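You operate a simulated robot arm through the tools that you are given. There is no shell and no other tool.

Carry out the task below with a simulated robot arm. There is one attempt and no reset: what you move stays moved.

Task
Scrub the muddy sink bowl, then rinse bowl and brush.
Fine: use the soapy brush; put the brush back and turn the tap off. Set down upright: brush.

It is judged by the outcome, as a careful person would: the job done as asked, and still so three seconds after it is handed in. It fails if anything else is knocked over, pushed out of place, dropped, spilled or broken.

Robot
A 7-joint arm with a two-finger parallel gripper, fixed in place. Base frame: the origin is at the foot of the arm, x ahead of it, y to its left, z up. Readings come in m, rad, newtons and seconds.
With the tool pointing down near the work surface it reaches from about 0.3 to 0.72 m from the base axis. Its first joint turns from -2.897 to 2.897 rad. Payload 3.43 kg.
The TCP is the grasp point between the finger pads, 0.034 m short of the fingertips. In the tool frame z runs along the fingers and y along their closing line. The gripper opens to 0.128 m. The fingers are 0.024 m wide and 0.012 m thick; the gripper's body (0.048 by 0.13 m) begins 0.096 m behind the TCP.
Orientation is that of the tool frame in the base frame, as [roll, pitch, yaw] about the fixed x, y, z axes, in that order (R = Rz(yaw) Ry(pitch) Rx(roll)). With the fingers straight down and closing along the base's y, the tool's x points along the base's -x, its y along +y and its z along -z.

Tools
- The arm moves only by the tool arm_command. Its argument "deltas" is a list that holds one entry, the list of rows, each a list of 7 numbers: the turn, a rotation vector about the tool's x, y, z in units of 4 degrees (1.0 is 4 degrees), then the shift along the tool's x, y, z in units of 25 mm (1.0 is 25 mm), then the finger opening in m, from 0 to 0.128. In form: [[[wx, wy, wz, tx, ty, tz, hand], ...]]. A call has 1 to 20 rows; each row shifts and turns the commanded pose from where the row before left it, along the tool's axes as they then stand. A call with a number of a shift or a turn outside -1 to 1 is refused whole. Rows are played at 5 a second. More than 0.05 m and 0.15 rad between two rows, or a gripper value outside its range, and nothing of the call is played. A pose out of reach is approached as far as the arm can. The call stops where the force on the tool passes 40 N (or 10 N more than at its start, if that is more) or the arm is blocked; 0.2 s more then pass. Each finger travels about 0.108 m/s and halts on what it meets, pressing with about 21 N; the grip force reading is that of the motor and also rises with nothing between the fingers. The clock runs only during rows and for 0.2 s after the last one: add rows that do not move to give the fingers time. The reply holds the time, the measured pose of the TCP, the force on the tool along the base axes, the opening and the grip force, in the units named above and with some noise, with the torque about the TCP (base axes, N m) and any sound that the robot's microphone picked up, and new pictures: "views" is both (left out), scene, wrist or none.
- Cameras (640 x 400 px; columns grow to the right, rows downward): "scene" is fixed at [0.2201, 0.6506, 1.512]; the picture's right is [-0.57, -0.82, 0.00], its down [-0.61, 0.43, -0.66] and it looks along [0.54, -0.38, -0.75] (base axes); focal length 319 px, centre (320, 200). "wrist" rides on the gripper at [0.076, -0.011, -0.16] in the tool frame; the picture's right is [0.15, 0.99, 0.00], its down [-0.88, 0.13, -0.46] and it looks along [-0.45, 0.07, 0.89] (tool axes); focal length 234 px, centre (320, 200). There is no depth. A picture from a camera that has moved, and an enlarged one, comes with that camera's place and axes in the base frame and with its lens.
- move_column(by): slides the trunk up (or, below 0, down) by that many m; the arm rides with it, the base frame stays. It gives what a move gives, with no picture.
- zoom(camera, box): a new picture of the part [left, top, right, bottom] of that camera's present view, enlarged. It takes no simulated time.
- close_job(): hands the job in; it is judged then, once.

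Places have to be worked out from the pictures, the camera data and where the tool is seen. Open the gripper and draw the arm clear of the work before you hand the job in, unless the task says otherwise.

The tools are called after ">>>" as a command line: name --argument value ..., lists and objects as JSON in quotes. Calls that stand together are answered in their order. arm_command: Moves the arm, as the interface text tells. Its arguments: {"type":"object","properties":{"deltas":{"type":"array"},"views":{"type":"string","enum":["both","scene","wrist","none"]}},"required":["deltas"]} The other tools are called the same way: move_column (by) slides the trunk up or down; zoom (camera, box) takes an enlarged picture of a part of a camera's view; close_job () hands the job in.

At the start:

```text
time_s: 0.0
position: [0.4296, 0.3218, 1.19]
orientation: [-3.141, -0.001, 3.141]
ft_force: [-0.7, -0.1, 0.1]
wrist_torque: [0.03, 0.03, -0.02]
opening: 0.1281
grasp_force: 0.0
trunk travel left (down, up): [-0.275, 0.049]
```

scene: 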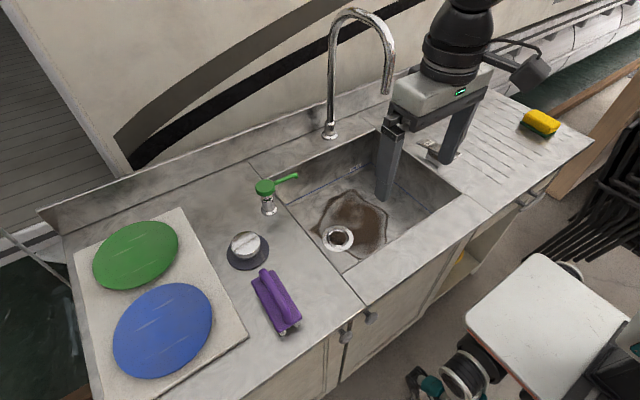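
wrist: 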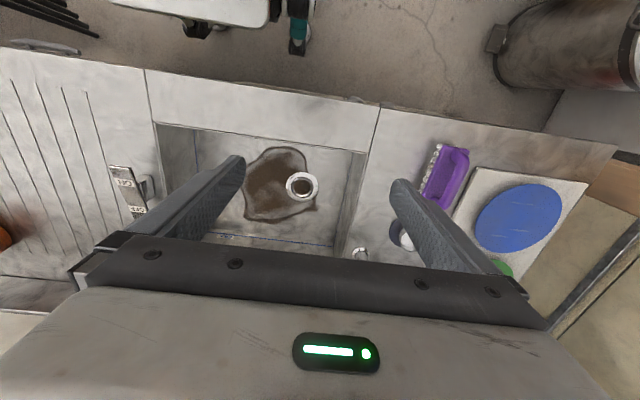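

I start by looking closer at the scene: the sink with mud, the lever with a green handle, the purple brush-like item and the round disc on the counter. I zoom in on these before moving.

>>> zoom --camera "scene" --box '[210, 160, 400, 340]'

>>> zoom --camera "scene" --box '[380, 80, 600, 220]'

>>> zoom --camera "wrist" --box '[340, 120, 560, 280]'

>>> zoom --camera "wrist" --box '[80, 120, 260, 250]'

```text
2.22 times, centred on (305, 250) of scene
camera zoom: at [0.2201, 0.6506, 1.512], right [-0.57, -0.82, 0.0], down [-0.61, 0.43, -0.66], along [0.54, -0.38, -0.75], focal length 709 px, centre (353, 89)
```

zoom: 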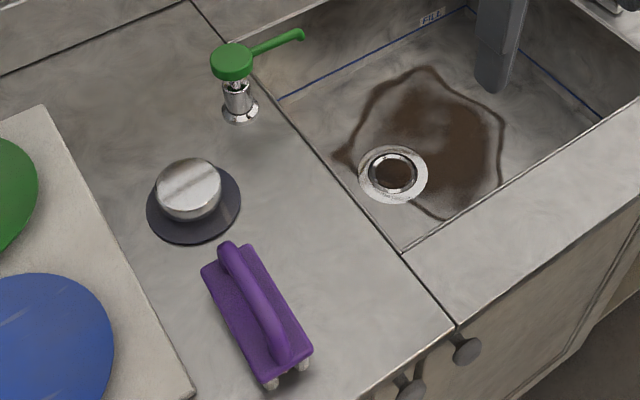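

```text
2.86 times, centred on (490, 150) of scene
camera zoom: at [0.2201, 0.6506, 1.512], right [-0.57, -0.82, 0.0], down [-0.61, 0.43, -0.66], along [0.54, -0.38, -0.75], focal length 911 px, centre (-166, 343)
```

zoom: 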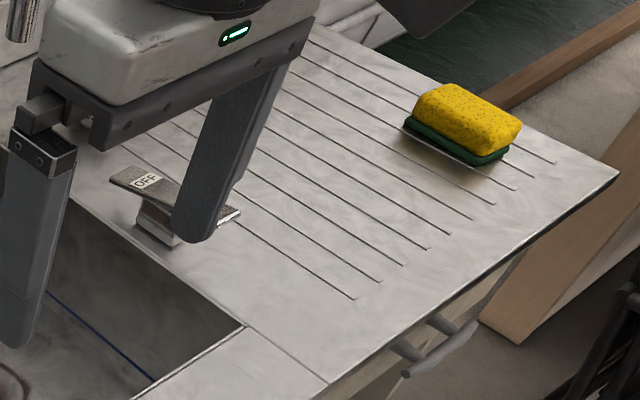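

```text
2.50 times, centred on (450, 200) of wrist
camera zoom: at [0.3537, 0.3099, 1.3493], right [-0.15, 0.99, 0.0], down [0.88, 0.13, 0.46], along [0.45, 0.07, -0.89], focal length 585 px, centre (-5, 200)
```

zoom: 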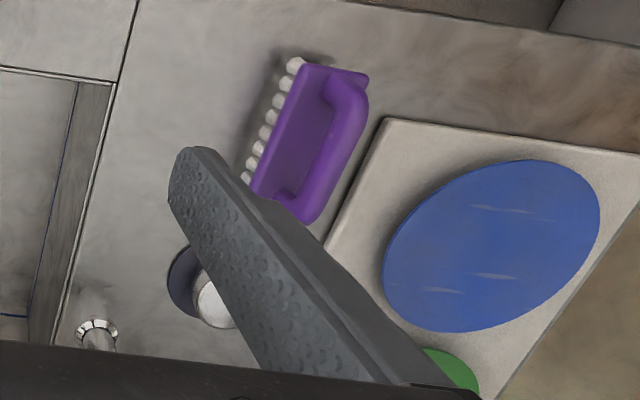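

```text
3.08 times, centred on (170, 185) of wrist
camera zoom: at [0.3537, 0.3099, 1.3493], right [-0.15, 0.99, 0.0], down [0.88, 0.13, 0.46], along [0.45, 0.07, -0.89], focal length 720 px, centre (782, 246)
```

zoom: 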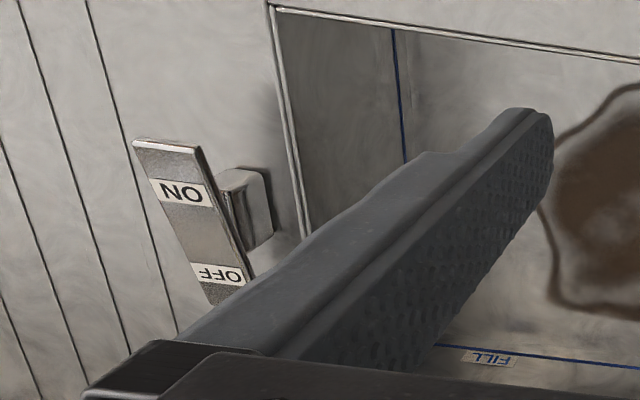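

The counter is at about z 0.90 and the sink floor about z 0.75. The drain is near (0.62, 0.30), and the tap paddle near (0.60, -0.02) with ON toward me. The brush is near (0.48, 0.57) with its long axis along x. I move left at the same height to see the brush closely and check the handle and soap.

>>> arm_command --deltas '[[[0, 0, 0, 0, 1, 0, 0.11], [0, 0, 0, 0, 1, 0, 0.11], [0, 0, 0, 0, 1, 0, 0.11], [0, 0, 0, 0, 1, 0, 0.11], [0, 0, 0, 0, 1, 0, 0.11], [0, 0, 0, 0, 1, 0, 0.11], [0, 0, 0, 0, 1, 0, 0.11], [0, 0, 0, 0, 1, 0, 0.11], [0, 0, 0, 0, 0, 0, 0.11]]]' --views "both"

```text
time_s: 2.0
position: [0.4272, 0.5232, 1.1865]
orientation: [3.141, -0.001, -3.142]
ft_force: [0.5, -0.9, 0.2]
wrist_torque: [-0.02, -0.02, -0.02]
opening: 0.1098
grasp_force: 0.0
trunk travel left (down, up): [-0.275, 0.049]
camera wrist: at [0.3513, 0.5111, 1.3472], right [-0.15, 0.99, 0.0], down [0.88, 0.13, 0.46], along [0.45, 0.07, -0.89], focal length 234 px, centre (320, 200)
```

scene: 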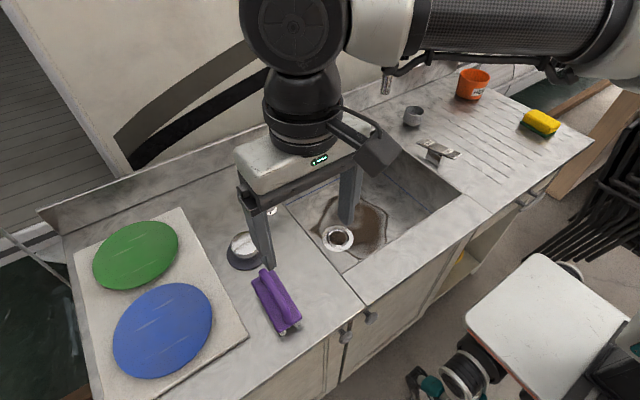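
wrist: 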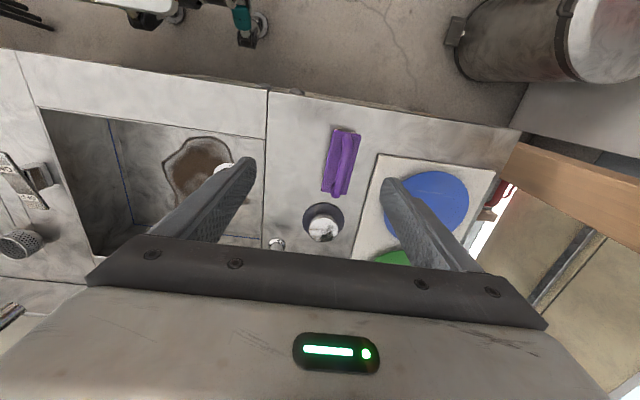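

Now I can see other items too: an orange cup and a small grey thing at the back right of the counter. I zoom on the paddle, the brush and those items.

>>> zoom --camera "scene" --box '[380, 60, 500, 180]'

>>> zoom --camera "wrist" --box '[290, 110, 390, 210]'

>>> zoom --camera "scene" --box '[240, 255, 320, 345]'

>>> zoom --camera "wrist" --box '[0, 120, 120, 340]'

```text
3.33 times, centred on (440, 120) of scene
camera zoom: at [0.2201, 0.6506, 1.512], right [-0.57, -0.82, 0.0], down [-0.61, 0.43, -0.66], along [0.54, -0.38, -0.75], focal length 1063 px, centre (-80, 467)
```

zoom: 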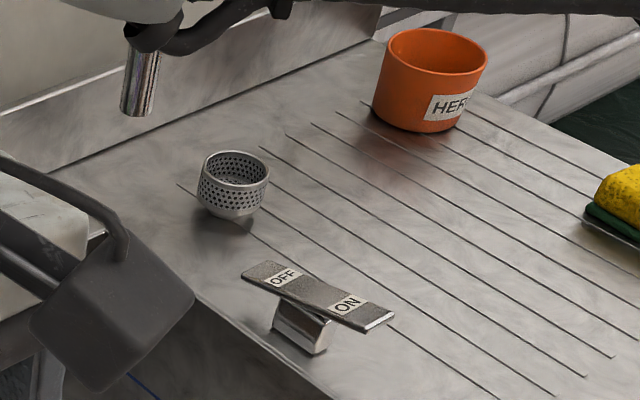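

```text
4.00 times, centred on (340, 160) of wrist
camera zoom: at [0.3513, 0.5111, 1.3472], right [-0.15, 0.99, 0.0], down [0.88, 0.13, 0.46], along [0.45, 0.07, -0.89], focal length 937 px, centre (240, 360)
```

zoom: 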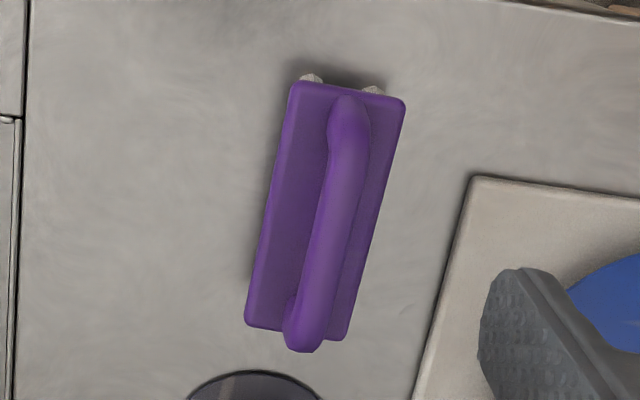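

```text
4.44 times, centred on (280, 300) of scene
camera zoom: at [0.2201, 0.6506, 1.512], right [-0.57, -0.82, 0.0], down [-0.61, 0.43, -0.66], along [0.54, -0.38, -0.75], focal length 1417 px, centre (498, -244)
```

zoom: 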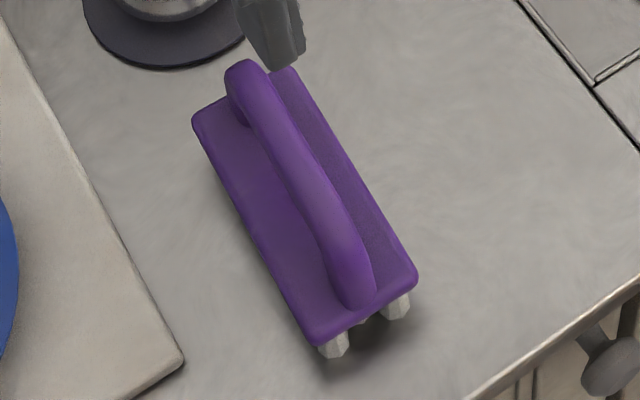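

```text
1.82 times, centred on (60, 230) of wrist
camera zoom: at [0.3513, 0.5111, 1.3472], right [-0.15, 0.99, 0.0], down [0.88, 0.13, 0.46], along [0.45, 0.07, -0.89], focal length 426 px, centre (793, 146)
```

zoom: 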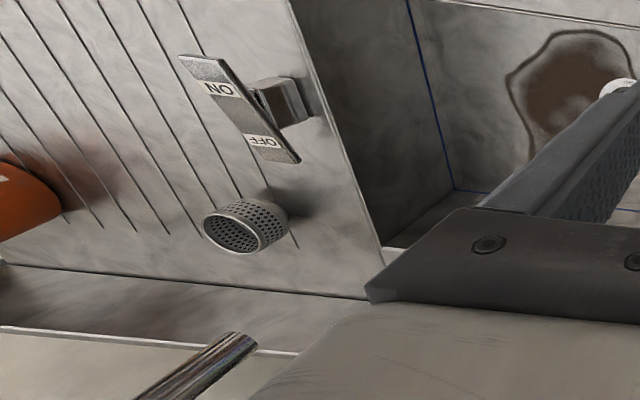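

The body of the brush spans x 0.426–0.545 and y 0.546–0.597, with its top at about z 0.925. The handle bar is at y about 0.571 with its top at about z 0.968. I move over it, go down to z about 1.07, lean the tool 24° so the fingers point forward, and look again.

>>> arm_command --deltas '[[[0, 0, 0, -0.58, 0.48, 0, 0.07], [0, 0, 0, -0.58, 0.48, 0, 0.07], [0, 0, 0, -0.58, 0.48, 0, 0.07], [0, 0, 0, -0.58, 0.48, 0, 0.07], [0, 0, 0, 0, 0, 1, 0.07], [0, 0, 0, 0, 0, 1, 0.07], [0, 0, 0, 0, 0, 1, 0.07], [0, 0, 0, 0, 0, 0.7, 0.07], [0, -1, 0, 0, 0, 0, 0.07], [0, -1, 0, 0, 0, 0, 0.07], [0, -1, 0, 0, 0, 0, 0.07], [0, -1, 0, 0, 0, 0, 0.07], [0, -1, 0, 0, 0, 0, 0.07], [0, -1, 0, 0, 0, 0, 0.07], [0, 0, 0, 0, 0, 0, 0.07], [0, 0, 0, 0, 0, 0, 0.07]]]' --views "both"

```text
time_s: 5.4
position: [0.5017, 0.5893, 1.1028]
orientation: [-3.137, 0.416, -3.141]
ft_force: [0.4, 0.0, -0.7]
wrist_torque: [-0.04, -0.01, 0.02]
opening: 0.0701
grasp_force: 0.1
out of reach, approached as far as the arm can: row 1, 2, 3, 4, 5, 6, 7, 8, 9, 10, 11, 12, 13, 14
trunk travel left (down, up): [-0.275, 0.049]
camera wrist: at [0.3671, 0.5773, 1.2187], right [-0.13, 0.99, -0.06], down [0.62, 0.13, 0.77], along [0.77, 0.06, -0.63], focal length 234 px, centre (320, 200)
```

scene: 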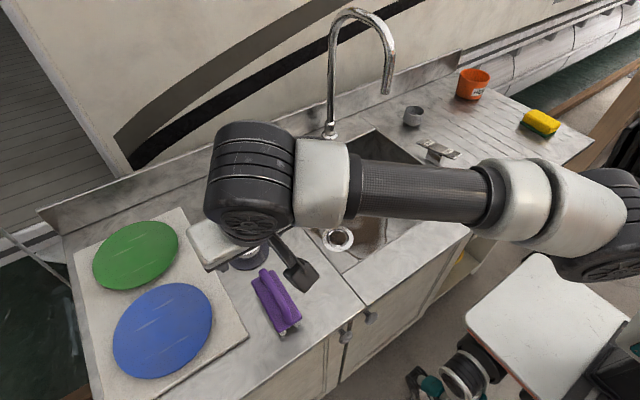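
wrist: 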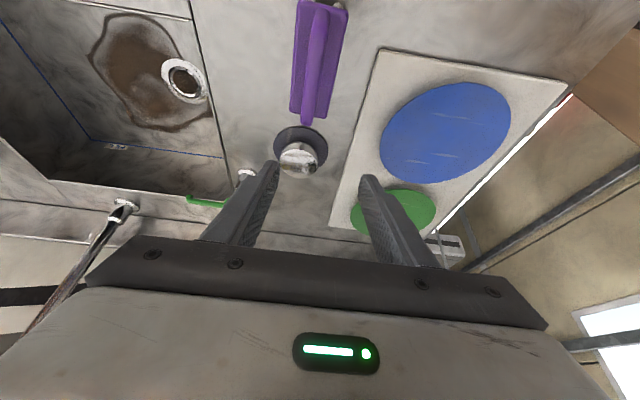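

The arm reported it was at the limit of its reach while the tool was upright, but the tilted pose settled without that. I issue still rows to read the settled pose before I descend.

>>> arm_command --deltas '[[[0, 0, 0, 0, 0, 0, 0.07], [0, 0, 0, 0, 0, 0, 0.07]]]' --views "none"

>>> zoom --camera "wrist" --box '[0, 0, 220, 240]'

>>> zoom --camera "scene" --box '[300, 0, 500, 180]'

```text
time_s: 6.0
position: [0.5009, 0.5885, 1.1038]
orientation: [-3.14, 0.416, 3.141]
ft_force: [-0.1, 0.6, -0.2]
wrist_torque: [0.02, 0.0, -0.02]
opening: 0.07
grasp_force: 0.1
trunk travel left (down, up): [-0.275, 0.049]
```

```text
1.67 times, centred on (110, 120) of wrist
camera zoom: at [0.3671, 0.5773, 1.2189], right [-0.13, 0.99, -0.06], down [0.62, 0.13, 0.77], along [0.77, 0.06, -0.63], focal length 390 px, centre (670, 333)
```

zoom: 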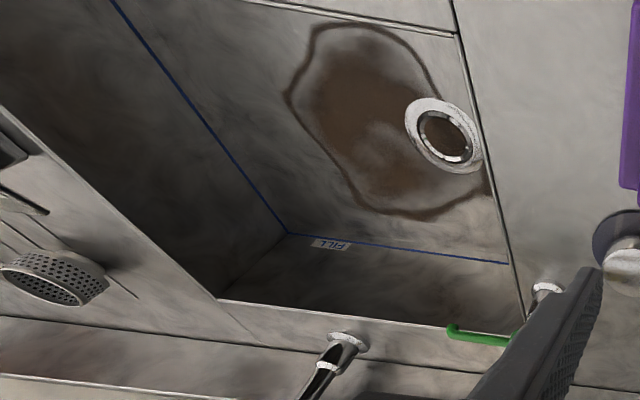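

```text
2.22 times, centred on (400, 90) of scene
camera zoom: at [0.2201, 0.6506, 1.512], right [-0.57, -0.82, 0.0], down [-0.61, 0.43, -0.66], along [0.54, -0.38, -0.75], focal length 709 px, centre (142, 444)
```

zoom: 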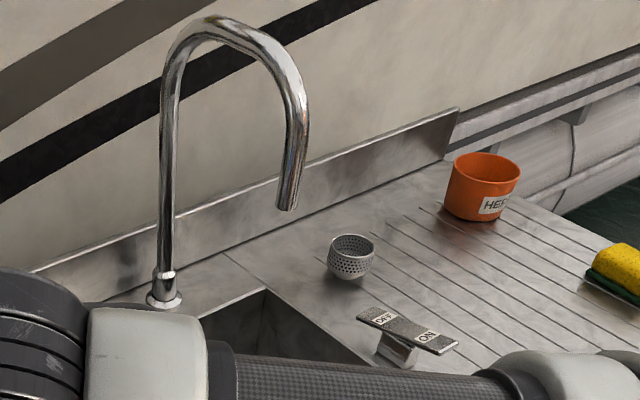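

Settled at (0.501, 0.589, 1.104) with a 24° lean. I shift to line up with the handle at (0.4855, 0.571) and descend to z about 1.02, then check.

>>> arm_command --deltas '[[[0, 0, 0, 0.48, -0.175, 0.705, 0.07], [0, 0, 0, 0.48, -0.175, 0.705, 0.07], [0, 0, 0, 0.48, -0.175, 0.705, 0.07], [0, 0, 0, 0.48, -0.175, 0.705, 0.07], [0, 0, 0, 0, 0, 0, 0.07], [0, 0, 0, 0, 0, 0, 0.07]]]' --views "both"

```text
time_s: 7.4
position: [0.5031, 0.5982, 1.0222]
orientation: [-3.14, 0.418, -3.141]
ft_force: [0.7, 0.5, 0.3]
wrist_torque: [-0.04, -0.01, 0.01]
opening: 0.0701
grasp_force: 0.0
out of reach, approached as far as the arm can: row 1, 2, 3, 4
trunk travel left (down, up): [-0.275, 0.049]
camera wrist: at [0.3693, 0.5871, 1.1378], right [-0.13, 0.99, -0.06], down [0.62, 0.13, 0.77], along [0.77, 0.07, -0.63], focal length 234 px, centre (320, 200)
```

scene: 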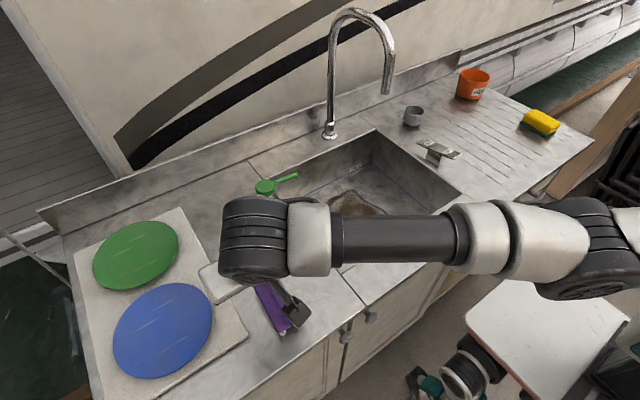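
wrist: 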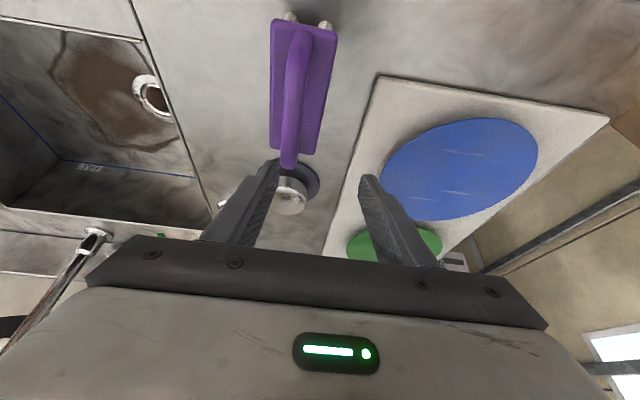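

The arm fell short of the commanded point and ended a bit further out, at (0.503, 0.598, 1.022). I test a small plain y shift to learn how it responds near this limit.

>>> arm_command --deltas '[[[0, 0, 0, 0, -0.5, 0, 0.07], [0, 0, 0, 0, -0.5, 0, 0.07], [0, 0, 0, 0, 0, 0, 0.07]]]' --views "none"

```text
time_s: 8.2
position: [0.5148, 0.5906, 1.0231]
orientation: [-3.14, 0.415, -3.141]
ft_force: [0.6, 0.4, -0.8]
wrist_torque: [-0.01, 0.01, -0.01]
opening: 0.0701
grasp_force: 0.1
out of reach, approached as far as the arm can: row 1, 2
trunk travel left (down, up): [-0.275, 0.049]
```

The arm slid along a circle of constant radius (about 0.78 m), so it is stuck fully stretched from my earlier upright reach. I pull back inward and slightly up in a larger move to bend the elbow again.

>>> arm_command --deltas '[[[0, 0, 0, 0.44, -0.75, -0.635, 0.07], [0, 0, 0, 0.44, -0.75, -0.635, 0.07], [0, 0, 0, 0.44, -0.75, -0.635, 0.07], [0, 0, 0, 0.44, -0.75, -0.635, 0.07], [0, 0, 0, 0.44, -0.75, -0.635, 0.07], [0, 0, 0, 0.44, -0.75, -0.635, 0.07], [0, 0, 0, 0, 0, 0, 0.07], [0, 0, 0, 0, 0, 0, 0.07]]]' --views "scene"

```text
time_s: 10.0
position: [0.5002, 0.5928, 1.083]
orientation: [-3.141, 0.418, -3.141]
ft_force: [0.1, 0.1, -1.2]
wrist_torque: [-0.04, 0.01, -0.04]
opening: 0.0698
grasp_force: 0.1
out of reach, approached as far as the arm can: row 1, 2, 3, 4, 5, 6
trunk travel left (down, up): [-0.275, 0.049]
```

scene: 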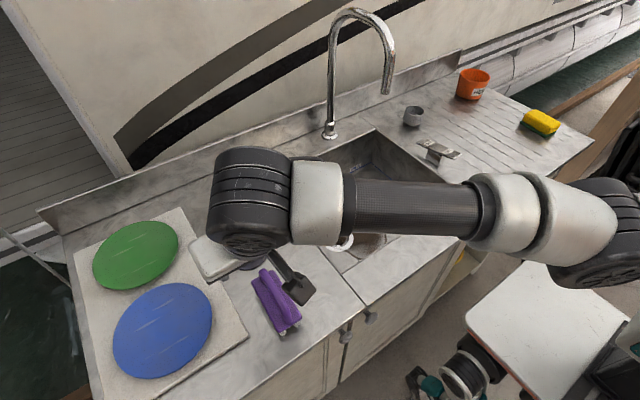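

The elbow seems to have flipped past full extension onto a branch where it cannot come inward. I push outward briefly and then pull inward in the same call, at a safe height, to get it back on the bending side.

>>> arm_command --deltas '[[[0, 0, 0, -0.603, 0.75, 0.269, 0.07], [0, 0, 0, -0.603, 0.75, 0.269, 0.07], [0, 0, 0, -0.603, 0.75, 0.269, 0.07], [0, 0, 0, -0.603, 0.75, 0.269, 0.07], [0, 0, 0, 0, 0, 0, 0.07], [0, 0, 0, 0, 0, 0, 0.07], [0, 0, 0, 0.603, -0.75, -0.269, 0.07], [0, 0, 0, 0.603, -0.75, -0.269, 0.07], [0, 0, 0, 0.603, -0.75, -0.269, 0.07], [0, 0, 0, 0.603, -0.75, -0.269, 0.07], [0, 0, 0, 0.603, -0.75, -0.269, 0.07], [0, 0, 0, 0.603, -0.75, -0.269, 0.07], [0, 0, 0, 0.603, -0.75, -0.269, 0.07], [0, 0, 0, 0.603, -0.75, -0.269, 0.07], [0, 0, 0, 0, 0, 0, 0.07]]]' --views "scene"

```text
time_s: 13.2
position: [0.4767, 0.604, 1.0965]
orientation: [-3.142, 0.418, 3.141]
ft_force: [0.1, -0.1, -0.2]
wrist_torque: [-0.01, 0.0, 0.01]
opening: 0.0702
grasp_force: 0.1
out of reach, approached as far as the arm can: row 1, 2, 3, 4, 7, 8, 9, 10, 11, 12, 13, 14
trunk travel left (down, up): [-0.275, 0.049]
```

scene: 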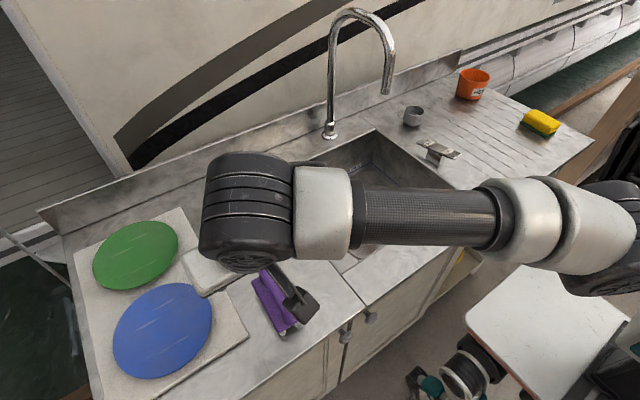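

It is still on the wrong side: the constraint acts like a sphere about the shoulder. I alternate small outward nudges with longer inward pulls along the wrist's radial line so that, once the elbow crosses back, it stays on the good side.

>>> arm_command --deltas '[[[0, 0, 0, -0.164, 0.249, 0.022, 0.07], [0, 0, 0, 0.548, -0.83, -0.073, 0.07], [0, 0, 0, 0.548, -0.83, -0.073, 0.07], [0, 0, 0, 0.548, -0.83, -0.073, 0.07], [0, 0, 0, -0.329, 0.498, 0.044, 0.07], [0, 0, 0, 0.548, -0.83, -0.073, 0.07], [0, 0, 0, 0.548, -0.83, -0.073, 0.07], [0, 0, 0, 0.548, -0.83, -0.073, 0.07], [0, 0, 0, -0.493, 0.747, 0.066, 0.07], [0, 0, 0, 0.548, -0.83, -0.073, 0.07], [0, 0, 0, 0.548, -0.83, -0.073, 0.07], [0, 0, 0, 0, 0, 0, 0.07]]]' --views "none"

```text
time_s: 15.8
position: [0.4746, 0.6076, 1.0923]
orientation: [-3.139, 0.419, -3.141]
ft_force: [-0.2, 0.3, -0.3]
wrist_torque: [-0.02, 0.02, -0.03]
opening: 0.0701
grasp_force: 0.0
out of reach, approached as far as the arm can: row 1, 2, 3, 4, 5, 6, 7, 8, 9, 10, 11
trunk travel left (down, up): [-0.275, 0.049]
```

Neither inward nor outward steps work, only slides along the sphere. I test a pure upward slide to understand which motions are free and to gain room for a downward recovery.

>>> arm_command --deltas '[[[0, 0, 0, -0.407, 0, -0.914, 0.07], [0, 0, 0, -0.407, 0, -0.914, 0.07], [0, 0, 0, -0.407, 0, -0.914, 0.07], [0, 0, 0, -0.407, 0, -0.914, 0.07], [0, 0, 0, -0.407, 0, -0.914, 0.07], [0, 0, 0, -0.407, 0, -0.914, 0.07], [0, 0, 0, 0, 0, 0, 0.07]]]' --views "none"

```text
time_s: 17.4
position: [0.4566, 0.5777, 1.2304]
orientation: [3.141, 0.421, 3.141]
ft_force: [0.4, -0.1, 0.1]
wrist_torque: [0.01, 0.0, -0.01]
opening: 0.07
grasp_force: 0.0
out of reach, approached as far as the arm can: row 2, 3, 4, 5, 6
trunk travel left (down, up): [-0.275, 0.049]
```

Going up one step was accepted, so there is a little slack. I now come down with a slight outward bias first, then ease inward, so that the elbow bends the right way.

>>> arm_command --deltas '[[[0, 0, 0, 0.142, 0.372, 0.9, 0.07], [0, 0, 0, 0.142, 0.372, 0.9, 0.07], [0, 0, 0, 0.314, 0.135, 0.912, 0.07], [0, 0, 0, 0.314, 0.135, 0.912, 0.07], [0, 0, 0, 0.556, -0.338, 0.716, 0.07], [0, 0, 0, 0.556, -0.338, 0.716, 0.07], [0, 0, 0, 0, 0, 0, 0.07]]]' --views "none"

```text
time_s: 19.0
position: [0.4593, 0.5819, 1.0894]
orientation: [-3.141, 0.419, -3.141]
ft_force: [0.8, -0.6, 0.0]
wrist_torque: [0.01, 0.03, -0.02]
opening: 0.0704
grasp_force: 0.0
out of reach, approached as far as the arm can: row 1, 2
trunk travel left (down, up): [-0.275, 0.049]
```

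That worked: it is back on the bending side at (0.459, 0.582, 1.089), and the last rows were within reach. I descend first, where there is more margin, then shift to line up over the handle.

>>> arm_command --deltas '[[[0, 0, 0, 0.353, 0, 0.792, 0.07], [0, 0, 0, 0.353, 0, 0.792, 0.07], [0, 0, 0, 0.353, 0, 0.792, 0.07], [0, 0, 0, -0.479, -0.218, 0.213, 0.07], [0, 0, 0, -0.479, -0.218, 0.213, 0.07], [0, 0, 0, 0, 0, 0, 0.07], [0, 0, 0, 0, 0, 0, 0.07]]]' --views "both"

```text
time_s: 20.6
position: [0.4834, 0.5675, 1.0254]
orientation: [3.141, 0.419, -3.141]
ft_force: [0.6, 0.1, 0.6]
wrist_torque: [-0.01, 0.01, 0.01]
opening: 0.07
grasp_force: 0.0
trunk travel left (down, up): [-0.275, 0.049]
camera wrist: at [0.3493, 0.5567, 1.1414], right [-0.13, 0.99, -0.06], down [0.62, 0.13, 0.77], along [0.77, 0.07, -0.63], focal length 234 px, centre (320, 200)
```

scene: 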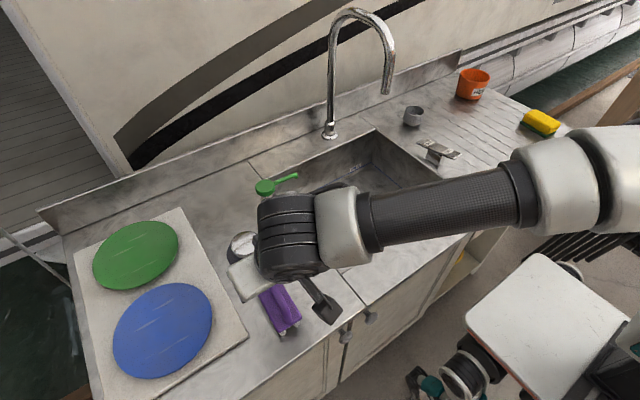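
wrist: 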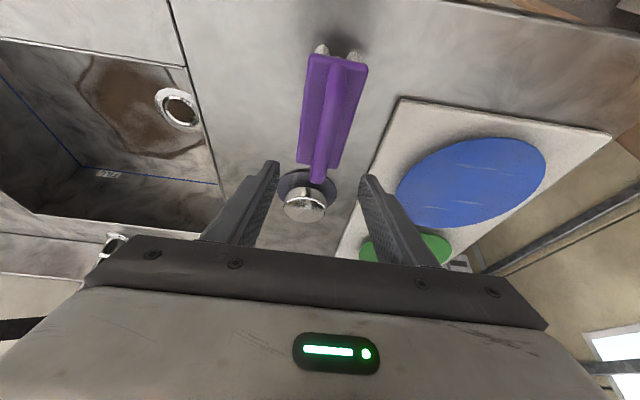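

Now it tracks well at (0.483, 0.5675, 1.025), clear of the brush. I zoom in to refine the handle position and check the bristles.

>>> zoom --camera "wrist" --box '[260, 30, 410, 200]'

>>> zoom --camera "wrist" --box '[0, 0, 220, 260]'

```text
2.35 times, centred on (335, 115) of wrist
camera zoom: at [0.3493, 0.5567, 1.1414], right [-0.13, 0.99, -0.06], down [0.62, 0.13, 0.77], along [0.77, 0.07, -0.63], focal length 551 px, centre (285, 400)
```

zoom: 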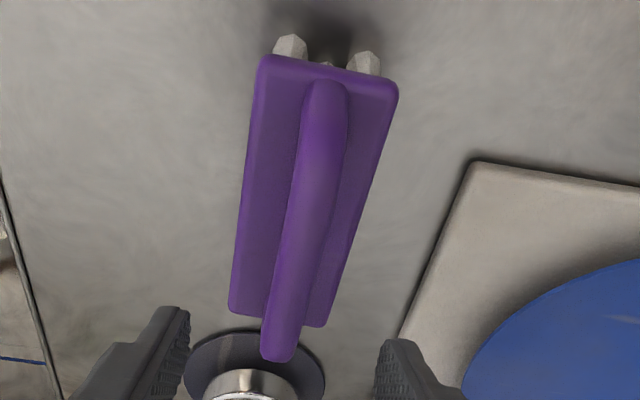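

```text
1.54 times, centred on (110, 130) of wrist
camera zoom: at [0.3493, 0.5567, 1.1414], right [-0.13, 0.99, -0.06], down [0.62, 0.13, 0.77], along [0.77, 0.07, -0.63], focal length 360 px, centre (643, 308)
```

zoom: 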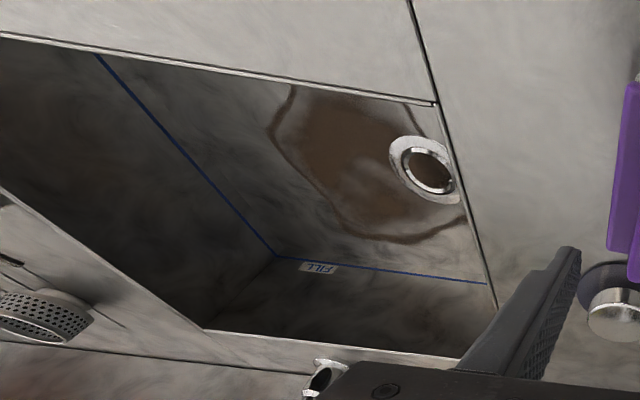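

The handle centre is at y about 0.570. I descend along it to z about 0.966, keeping the fingertips about 5 mm above the brush body, and check the force.

>>> arm_command --deltas '[[[0, 0, 0, 0.298, 0.04, 0.735, 0.07], [0, 0, 0, 0.298, 0.04, 0.735, 0.07], [0, 0, 0, 0.298, 0.04, 0.735, 0.07], [0, 0, 0, 0, 0, 0, 0.07], [0, 0, 0, 0, 0, 0, 0.07]]]' --views "wrist"

```text
time_s: 21.8
position: [0.4842, 0.5704, 0.9666]
orientation: [3.141, 0.419, 3.141]
ft_force: [-1.5, 0.5, -0.8]
wrist_torque: [-0.01, 0.01, -0.02]
opening: 0.0702
grasp_force: 0.0
trunk travel left (down, up): [-0.275, 0.049]
camera wrist: at [0.3502, 0.5593, 1.0822], right [-0.13, 0.99, -0.06], down [0.62, 0.13, 0.77], along [0.77, 0.07, -0.63], focal length 234 px, centre (320, 200)
```

wrist: 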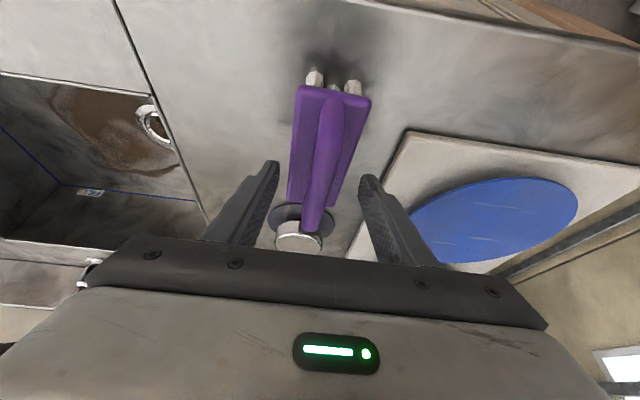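

The handle is centred between the fingers with no contact. I close the gripper on it and wait for the grip to build.

>>> arm_command --deltas '[[[0, 0, 0, 0, 0, 0, 0.03], [0, 0, 0, 0, 0, 0, 0.015], [0, 0, 0, 0, 0, 0, 0.0], [0, 0, 0, 0, 0, 0, 0.0], [0, 0, 0, 0, 0, 0, 0.0]]]' --views "both"

```text
time_s: 23.0
position: [0.4846, 0.5705, 0.9677]
orientation: [-3.14, 0.419, -3.141]
ft_force: [0.9, 0.3, -0.4]
wrist_torque: [-0.05, -0.07, -0.03]
opening: 0.0511
grasp_force: 21.1
trunk travel left (down, up): [-0.275, 0.049]
camera wrist: at [0.3502, 0.5593, 1.0823], right [-0.13, 0.99, -0.06], down [0.62, 0.13, 0.77], along [0.77, 0.07, -0.63], focal length 234 px, centre (320, 200)
```

scene: 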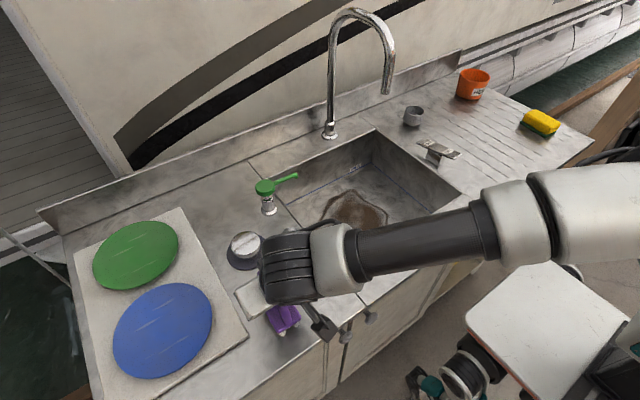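
wrist: 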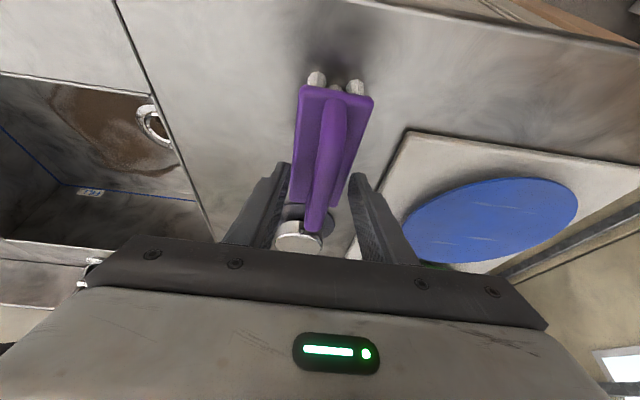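

The fingers stopped at 0.051 m, which is the width of the brush body rather than the handle bar, so the tips are catching the body's upper sides. I zoom to see exactly what they hold.

>>> zoom --camera "wrist" --box '[240, 60, 400, 270]'

>>> zoom --camera "scene" --box '[220, 260, 340, 360]'

```text
1.90 times, centred on (320, 165) of wrist
camera zoom: at [0.3502, 0.5593, 1.0823], right [-0.13, 0.99, -0.06], down [0.62, 0.13, 0.77], along [0.77, 0.07, -0.63], focal length 446 px, centre (320, 267)
```

zoom: 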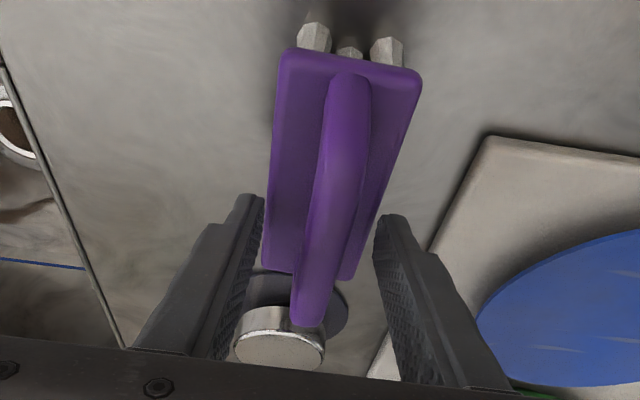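

```text
4.00 times, centred on (280, 310) of scene
camera zoom: at [0.2201, 0.6506, 1.512], right [-0.57, -0.82, 0.0], down [-0.61, 0.43, -0.66], along [0.54, -0.38, -0.75], focal length 1276 px, centre (480, -240)
```

zoom: 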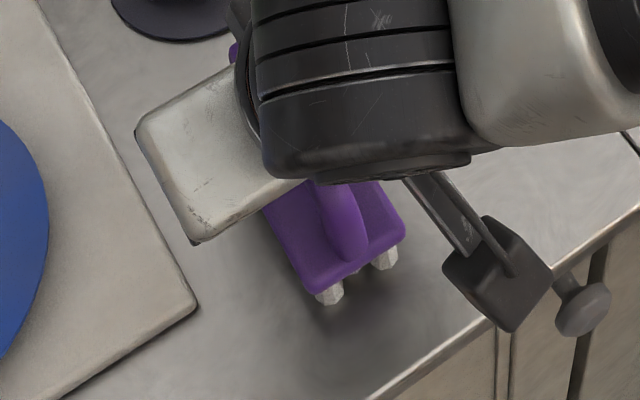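

The tips are clamping only the top few millimetres of the body. I'd rather hold the handle bar: I open, rise about 12 mm, and close again on the bar.

>>> arm_command --deltas '[[[0, 0, 0, 0, 0, 0, 0.065], [0, 0, 0, 0, 0, 0, 0.07], [0, 0, 0, -0.195, 0, -0.439, 0.07], [0, 0, 0, 0, 0, 0, 0.07], [0, 0, 0, 0, 0, 0, 0.04], [0, 0, 0, 0, 0, 0, 0.015], [0, 0, 0, 0, 0, 0, 0.0], [0, 0, 0, 0, 0, 0, 0.0], [0, 0, 0, 0, 0, 0, 0.0]]]' --views "both"

```text
time_s: 25.0
position: [0.4846, 0.5704, 0.9784]
orientation: [3.141, 0.42, 3.141]
ft_force: [-1.2, -1.2, 1.5]
wrist_torque: [-0.01, 0.05, 0.03]
opening: 0.015
grasp_force: 20.8
trunk travel left (down, up): [-0.275, 0.049]
camera wrist: at [0.3507, 0.5589, 1.0934], right [-0.13, 0.99, -0.06], down [0.62, 0.13, 0.77], along [0.77, 0.07, -0.63], focal length 234 px, centre (320, 200)
```

scene: 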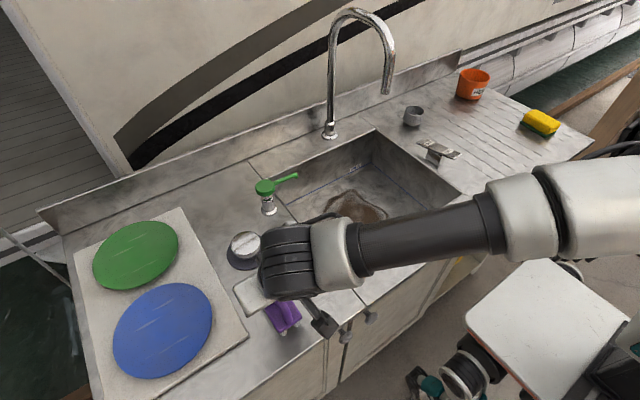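
wrist: 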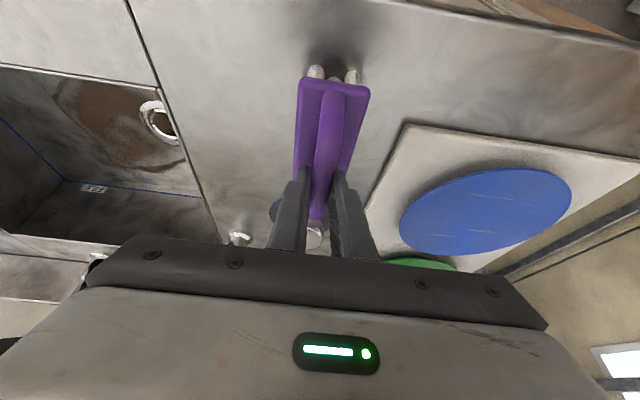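

The grip now reads 0.015 m, which is the handle bar. The brush's home pose corresponds to TCP (0.4846, 0.5704, 0.978). I lift it straight up about 6 cm and check the hold.

>>> arm_command --deltas '[[[0, 0, 0, -0.163, 0, -0.366, 0.0], [0, 0, 0, -0.326, 0, -0.731, 0.0], [0, 0, 0, -0.326, 0, -0.731, 0.0], [0, 0, 0, -0.163, 0, -0.366, 0.0], [0, 0, 0, 0, 0, 0, 0.0]]]' --views "both"

```text
time_s: 26.2
position: [0.484, 0.5706, 1.038]
orientation: [3.142, 0.418, -3.142]
ft_force: [-1.0, 1.2, -1.0]
wrist_torque: [0.03, 0.01, -0.03]
opening: 0.0149
grasp_force: 20.9
trunk travel left (down, up): [-0.275, 0.049]
camera wrist: at [0.3505, 0.5588, 1.1537], right [-0.13, 0.99, -0.06], down [0.62, 0.13, 0.77], along [0.77, 0.07, -0.63], focal length 234 px, centre (320, 200)
```

scene: 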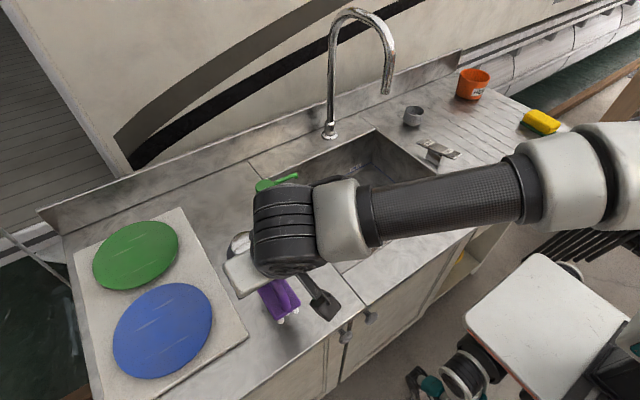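
wrist: 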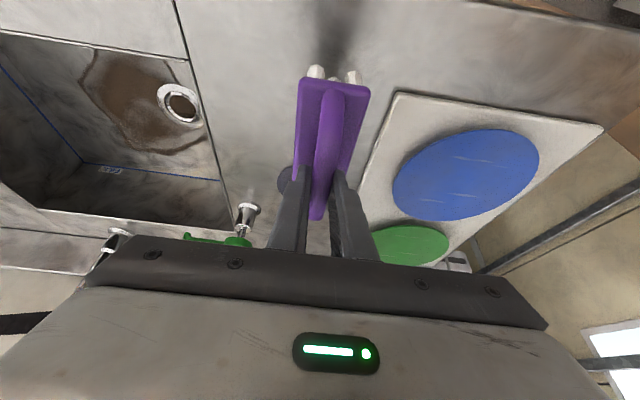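

The brush is held level. Before going on I zoom on the bristles to see whether there is soap on them.

>>> zoom --camera "scene" --box '[250, 270, 310, 330]'

>>> zoom --camera "wrist" --box '[280, 50, 390, 130]'

>>> zoom --camera "wrist" --box '[160, 180, 300, 260]'

```text
6.67 times, centred on (280, 300) of scene
camera zoom: at [0.2201, 0.6506, 1.512], right [-0.57, -0.82, 0.0], down [-0.61, 0.43, -0.66], along [0.54, -0.38, -0.75], focal length 2126 px, centre (587, -467)
```

zoom: 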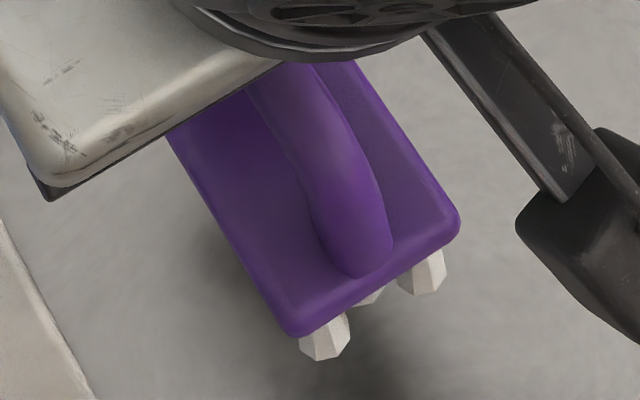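

```text
5.00 times, centred on (335, 90) of wrist
camera zoom: at [0.3505, 0.5588, 1.1537], right [-0.13, 0.99, -0.06], down [0.62, 0.13, 0.77], along [0.77, 0.07, -0.63], focal length 1171 px, centre (245, 750)
```

zoom: 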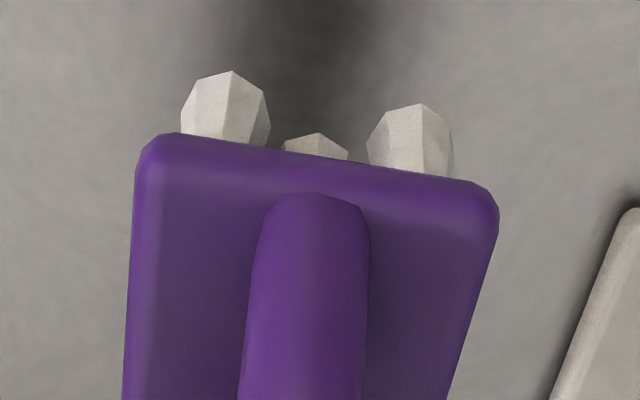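

```text
4.57 times, centred on (230, 220) of wrist
camera zoom: at [0.3505, 0.5588, 1.1537], right [-0.13, 0.99, -0.06], down [0.62, 0.13, 0.77], along [0.77, 0.07, -0.63], focal length 1070 px, centre (731, 109)
```

zoom: 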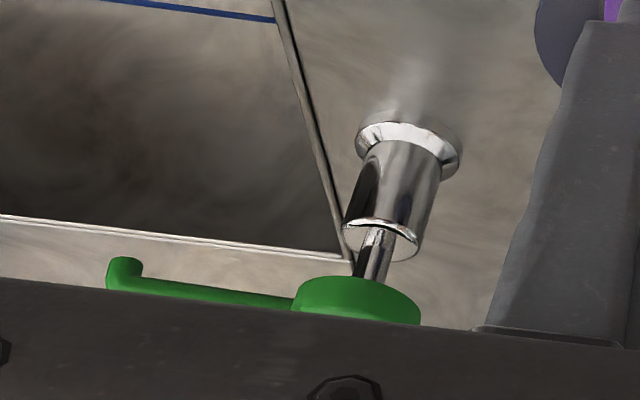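

The bristles look plain, with no visible foam either way. I carry the brush over the sink at this height, first straight along -y.

>>> arm_command --deltas '[[[0, 0, 0, 0, -0.5, 0, 0.0], [0, 0, 0, 0, -1, 0, 0.0], [0, 0, 0, 0, -1, 0, 0.0], [0, 0, 0, 0, -1, 0, 0.0], [0, 0, 0, 0, -1, 0, 0.0], [0, 0, 0, 0, -1, 0, 0.0], [0, 0, 0, 0, -1, 0, 0.0], [0, 0, 0, 0, -1, 0, 0.0], [0, 0, 0, 0, -1, 0, 0.0], [0, 0, 0, 0, -1, 0, 0.0], [0, 0, 0, 0, -1, 0, 0.0], [0, 0, 0, 0, -1, 0, 0.0], [0, 0, 0, 0, -0.5, 0, 0.0], [0, 0, 0, 0, 0, 0, 0.0]]]' --views "both"

```text
time_s: 29.2
position: [0.4833, 0.2712, 1.0363]
orientation: [-3.141, 0.418, 3.142]
ft_force: [0.0, 0.6, -1.1]
wrist_torque: [0.04, -0.01, 0.04]
opening: 0.0153
grasp_force: 21.0
trunk travel left (down, up): [-0.275, 0.049]
camera wrist: at [0.3495, 0.2587, 1.1531], right [-0.13, 0.99, -0.06], down [0.62, 0.13, 0.77], along [0.77, 0.07, -0.63], focal length 234 px, centre (320, 200)
```

scene: 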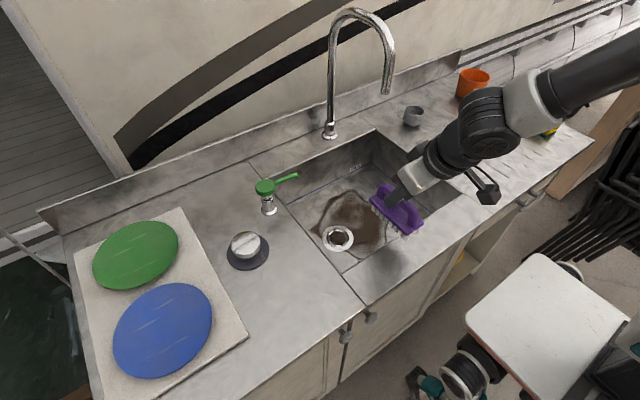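
wrist: 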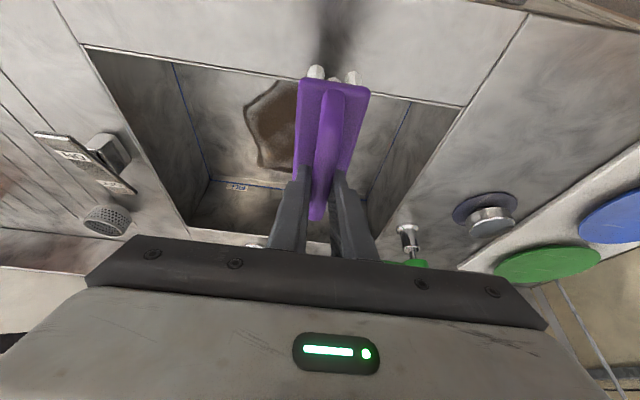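

From here the bristles and the paddle are both visible. I zoom on each.

>>> zoom --camera "scene" --box '[350, 160, 450, 260]'

>>> zoom --camera "wrist" --box '[20, 110, 160, 250]'

>>> zoom --camera "scene" --box '[400, 90, 480, 180]'

```text
4.00 times, centred on (400, 210) of scene
camera zoom: at [0.2201, 0.6506, 1.512], right [-0.57, -0.82, 0.0], down [-0.61, 0.43, -0.66], along [0.54, -0.38, -0.75], focal length 1276 px, centre (0, 160)
```

zoom: 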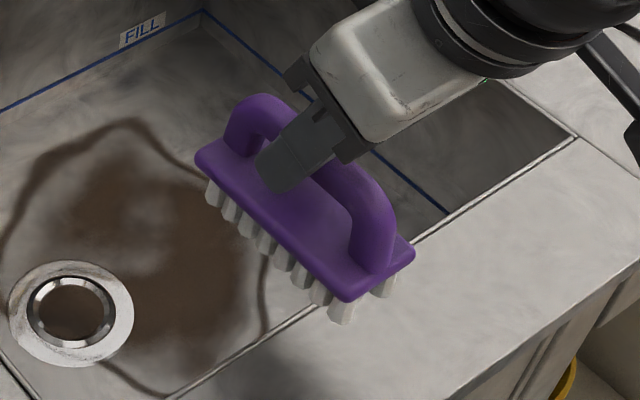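

```text
2.86 times, centred on (90, 180) of wrist
camera zoom: at [0.3495, 0.2587, 1.1531], right [-0.13, 0.99, -0.06], down [0.62, 0.13, 0.77], along [0.77, 0.07, -0.63], focal length 669 px, centre (977, 257)
```

zoom: 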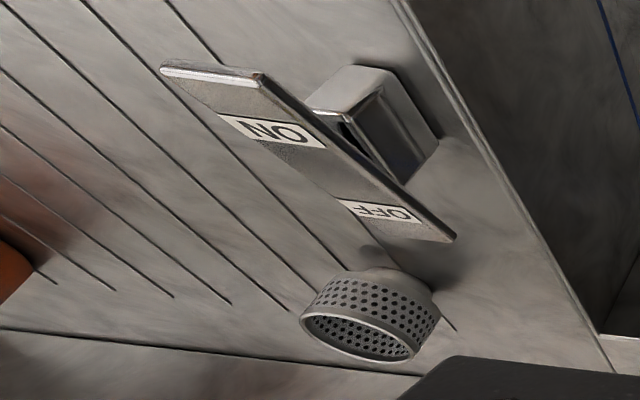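

```text
4.44 times, centred on (440, 135) of scene
camera zoom: at [0.2201, 0.6506, 1.512], right [-0.57, -0.82, 0.0], down [-0.61, 0.43, -0.66], along [0.54, -0.38, -0.75], focal length 1417 px, centre (-213, 489)
```

zoom: 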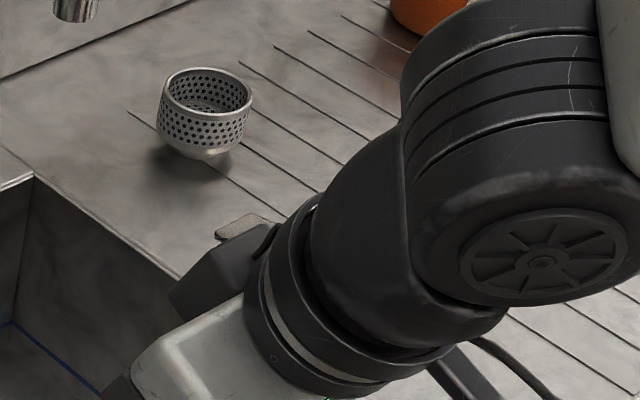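

The paddle's ON end is toward me. The brush is level and held firmly. I move over the mud at about (0.60, 0.235) and lower it into the bowl, stopping with the bristles about 7 cm above the floor.

>>> arm_command --deltas '[[[0, 0, 0, -0.856, -0.288, 0.381, 0.0], [0, 0, 0, -0.856, -0.288, 0.381, 0.0], [0, 0, 0, -0.856, -0.288, 0.381, 0.0], [0, 0, 0, -0.856, -0.288, 0.381, 0.0], [0, 0, 0, -0.856, -0.288, 0.381, 0.0], [0, 0, 0, 0.423, 0, 0.951, 0.0], [0, 0, 0, 0.423, 0, 0.951, 0.0], [0, 0, 0, 0.423, 0, 0.951, 0.0], [0, 0, 0, 0.423, 0, 0.951, 0.0], [0, 0, 0, 0.423, 0, 0.951, 0.0], [0, 0, 0, 0, 0, 0, 0.0]]]' --views "both"

```text
time_s: 31.6
position: [0.6026, 0.2368, 0.9098]
orientation: [3.14, 0.419, -3.141]
ft_force: [-0.4, -0.7, -2.3]
wrist_torque: [0.0, 0.0, 0.01]
opening: 0.015
grasp_force: 20.9
trunk travel left (down, up): [-0.275, 0.049]
camera wrist: at [0.4683, 0.2248, 1.0249], right [-0.13, 0.99, -0.06], down [0.62, 0.13, 0.77], along [0.77, 0.07, -0.63], focal length 234 px, centre (320, 200)
```

scene: 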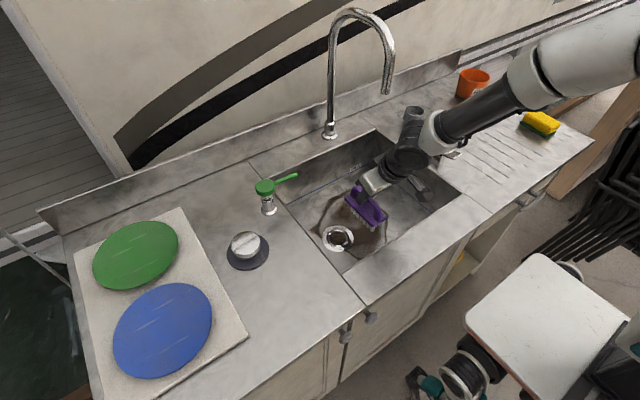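
wrist: 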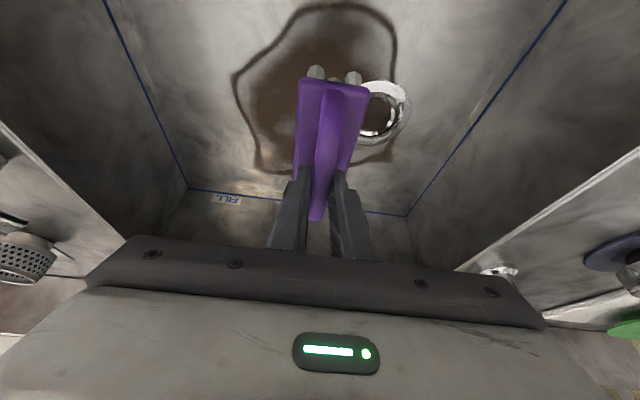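

The mud spans roughly x 0.52–0.75 and y 0.125–0.35. I lower the brush to just above the floor (TCP expected at about 0.828 at contact), then step down gently until I feel it.

>>> arm_command --deltas '[[[0, 0, 0, 0.353, 0, 0.792, 0.0], [0, 0, 0, 0.353, 0, 0.792, 0.0], [0, 0, 0, 0.353, 0, 0.792, 0.0], [0, 0, 0, 0, 0, 0, 0.0], [0, 0, 0, 0.049, 0, 0.11, 0.0], [0, 0, 0, 0.049, 0, 0.11, 0.0], [0, 0, 0, 0, 0, 0, 0.0]]]' --views "none"

```text
time_s: 33.2
position: [0.6027, 0.237, 0.8363]
orientation: [-3.141, 0.419, 3.142]
ft_force: [0.3, 0.5, -1.2]
wrist_torque: [-0.02, 0.03, 0.02]
opening: 0.0151
grasp_force: 20.8
trunk travel left (down, up): [-0.275, 0.049]
```

No contact yet at z 0.836. I continue down in 3 mm steps.

>>> arm_command --deltas '[[[0, 0, 0, 0.049, 0, 0.11, 0.0], [0, 0, 0, 0.049, 0, 0.11, 0.0], [0, 0, 0, 0, 0, 0, 0.0]]]' --views "none"

>>> arm_command --deltas '[[[0, 0, 0, 0.033, 0, 0.073, 0.0], [0, 0, 0, 0, 0, 0, 0.0]]]' --views "none"

>>> arm_command --deltas '[[[0, 0, 0, 0.033, 0, 0.073, 0.0], [0, 0, 0, 0, 0, 0, 0.0]]]' --views "wrist"

```text
time_s: 34.0
position: [0.6036, 0.2359, 0.8301]
orientation: [-3.14, 0.418, 3.141]
ft_force: [0.3, 0.3, -0.5]
wrist_torque: [0.0, -0.02, 0.03]
opening: 0.0151
grasp_force: 20.7
trunk travel left (down, up): [-0.275, 0.049]
```

```text
time_s: 34.6
position: [0.6041, 0.2363, 0.8283]
orientation: [-3.141, 0.418, 3.14]
ft_force: [-0.2, 0.3, -0.9]
wrist_torque: [-0.01, 0.01, -0.02]
opening: 0.0151
grasp_force: 21.3
trunk travel left (down, up): [-0.275, 0.049]
```

```text
time_s: 35.2
position: [0.603, 0.237, 0.8276]
orientation: [-3.141, 0.419, 3.142]
ft_force: [-0.6, -0.5, -1.8]
wrist_torque: [0.01, 0.04, -0.03]
opening: 0.015
grasp_force: 21.2
trunk travel left (down, up): [-0.275, 0.049]
camera wrist: at [0.4681, 0.2242, 0.9428], right [-0.13, 0.99, -0.06], down [0.62, 0.13, 0.77], along [0.77, 0.07, -0.63], focal length 234 px, centre (320, 200)
```

wrist: 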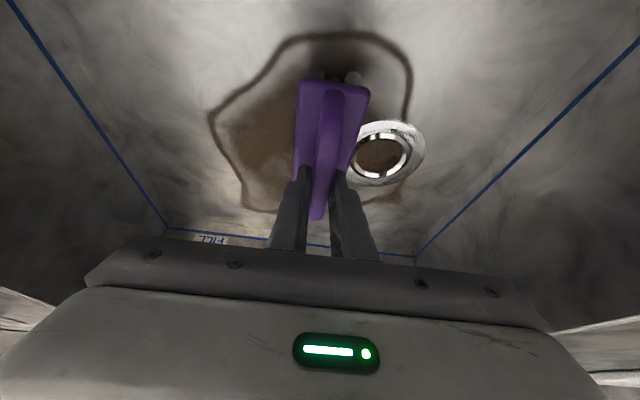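

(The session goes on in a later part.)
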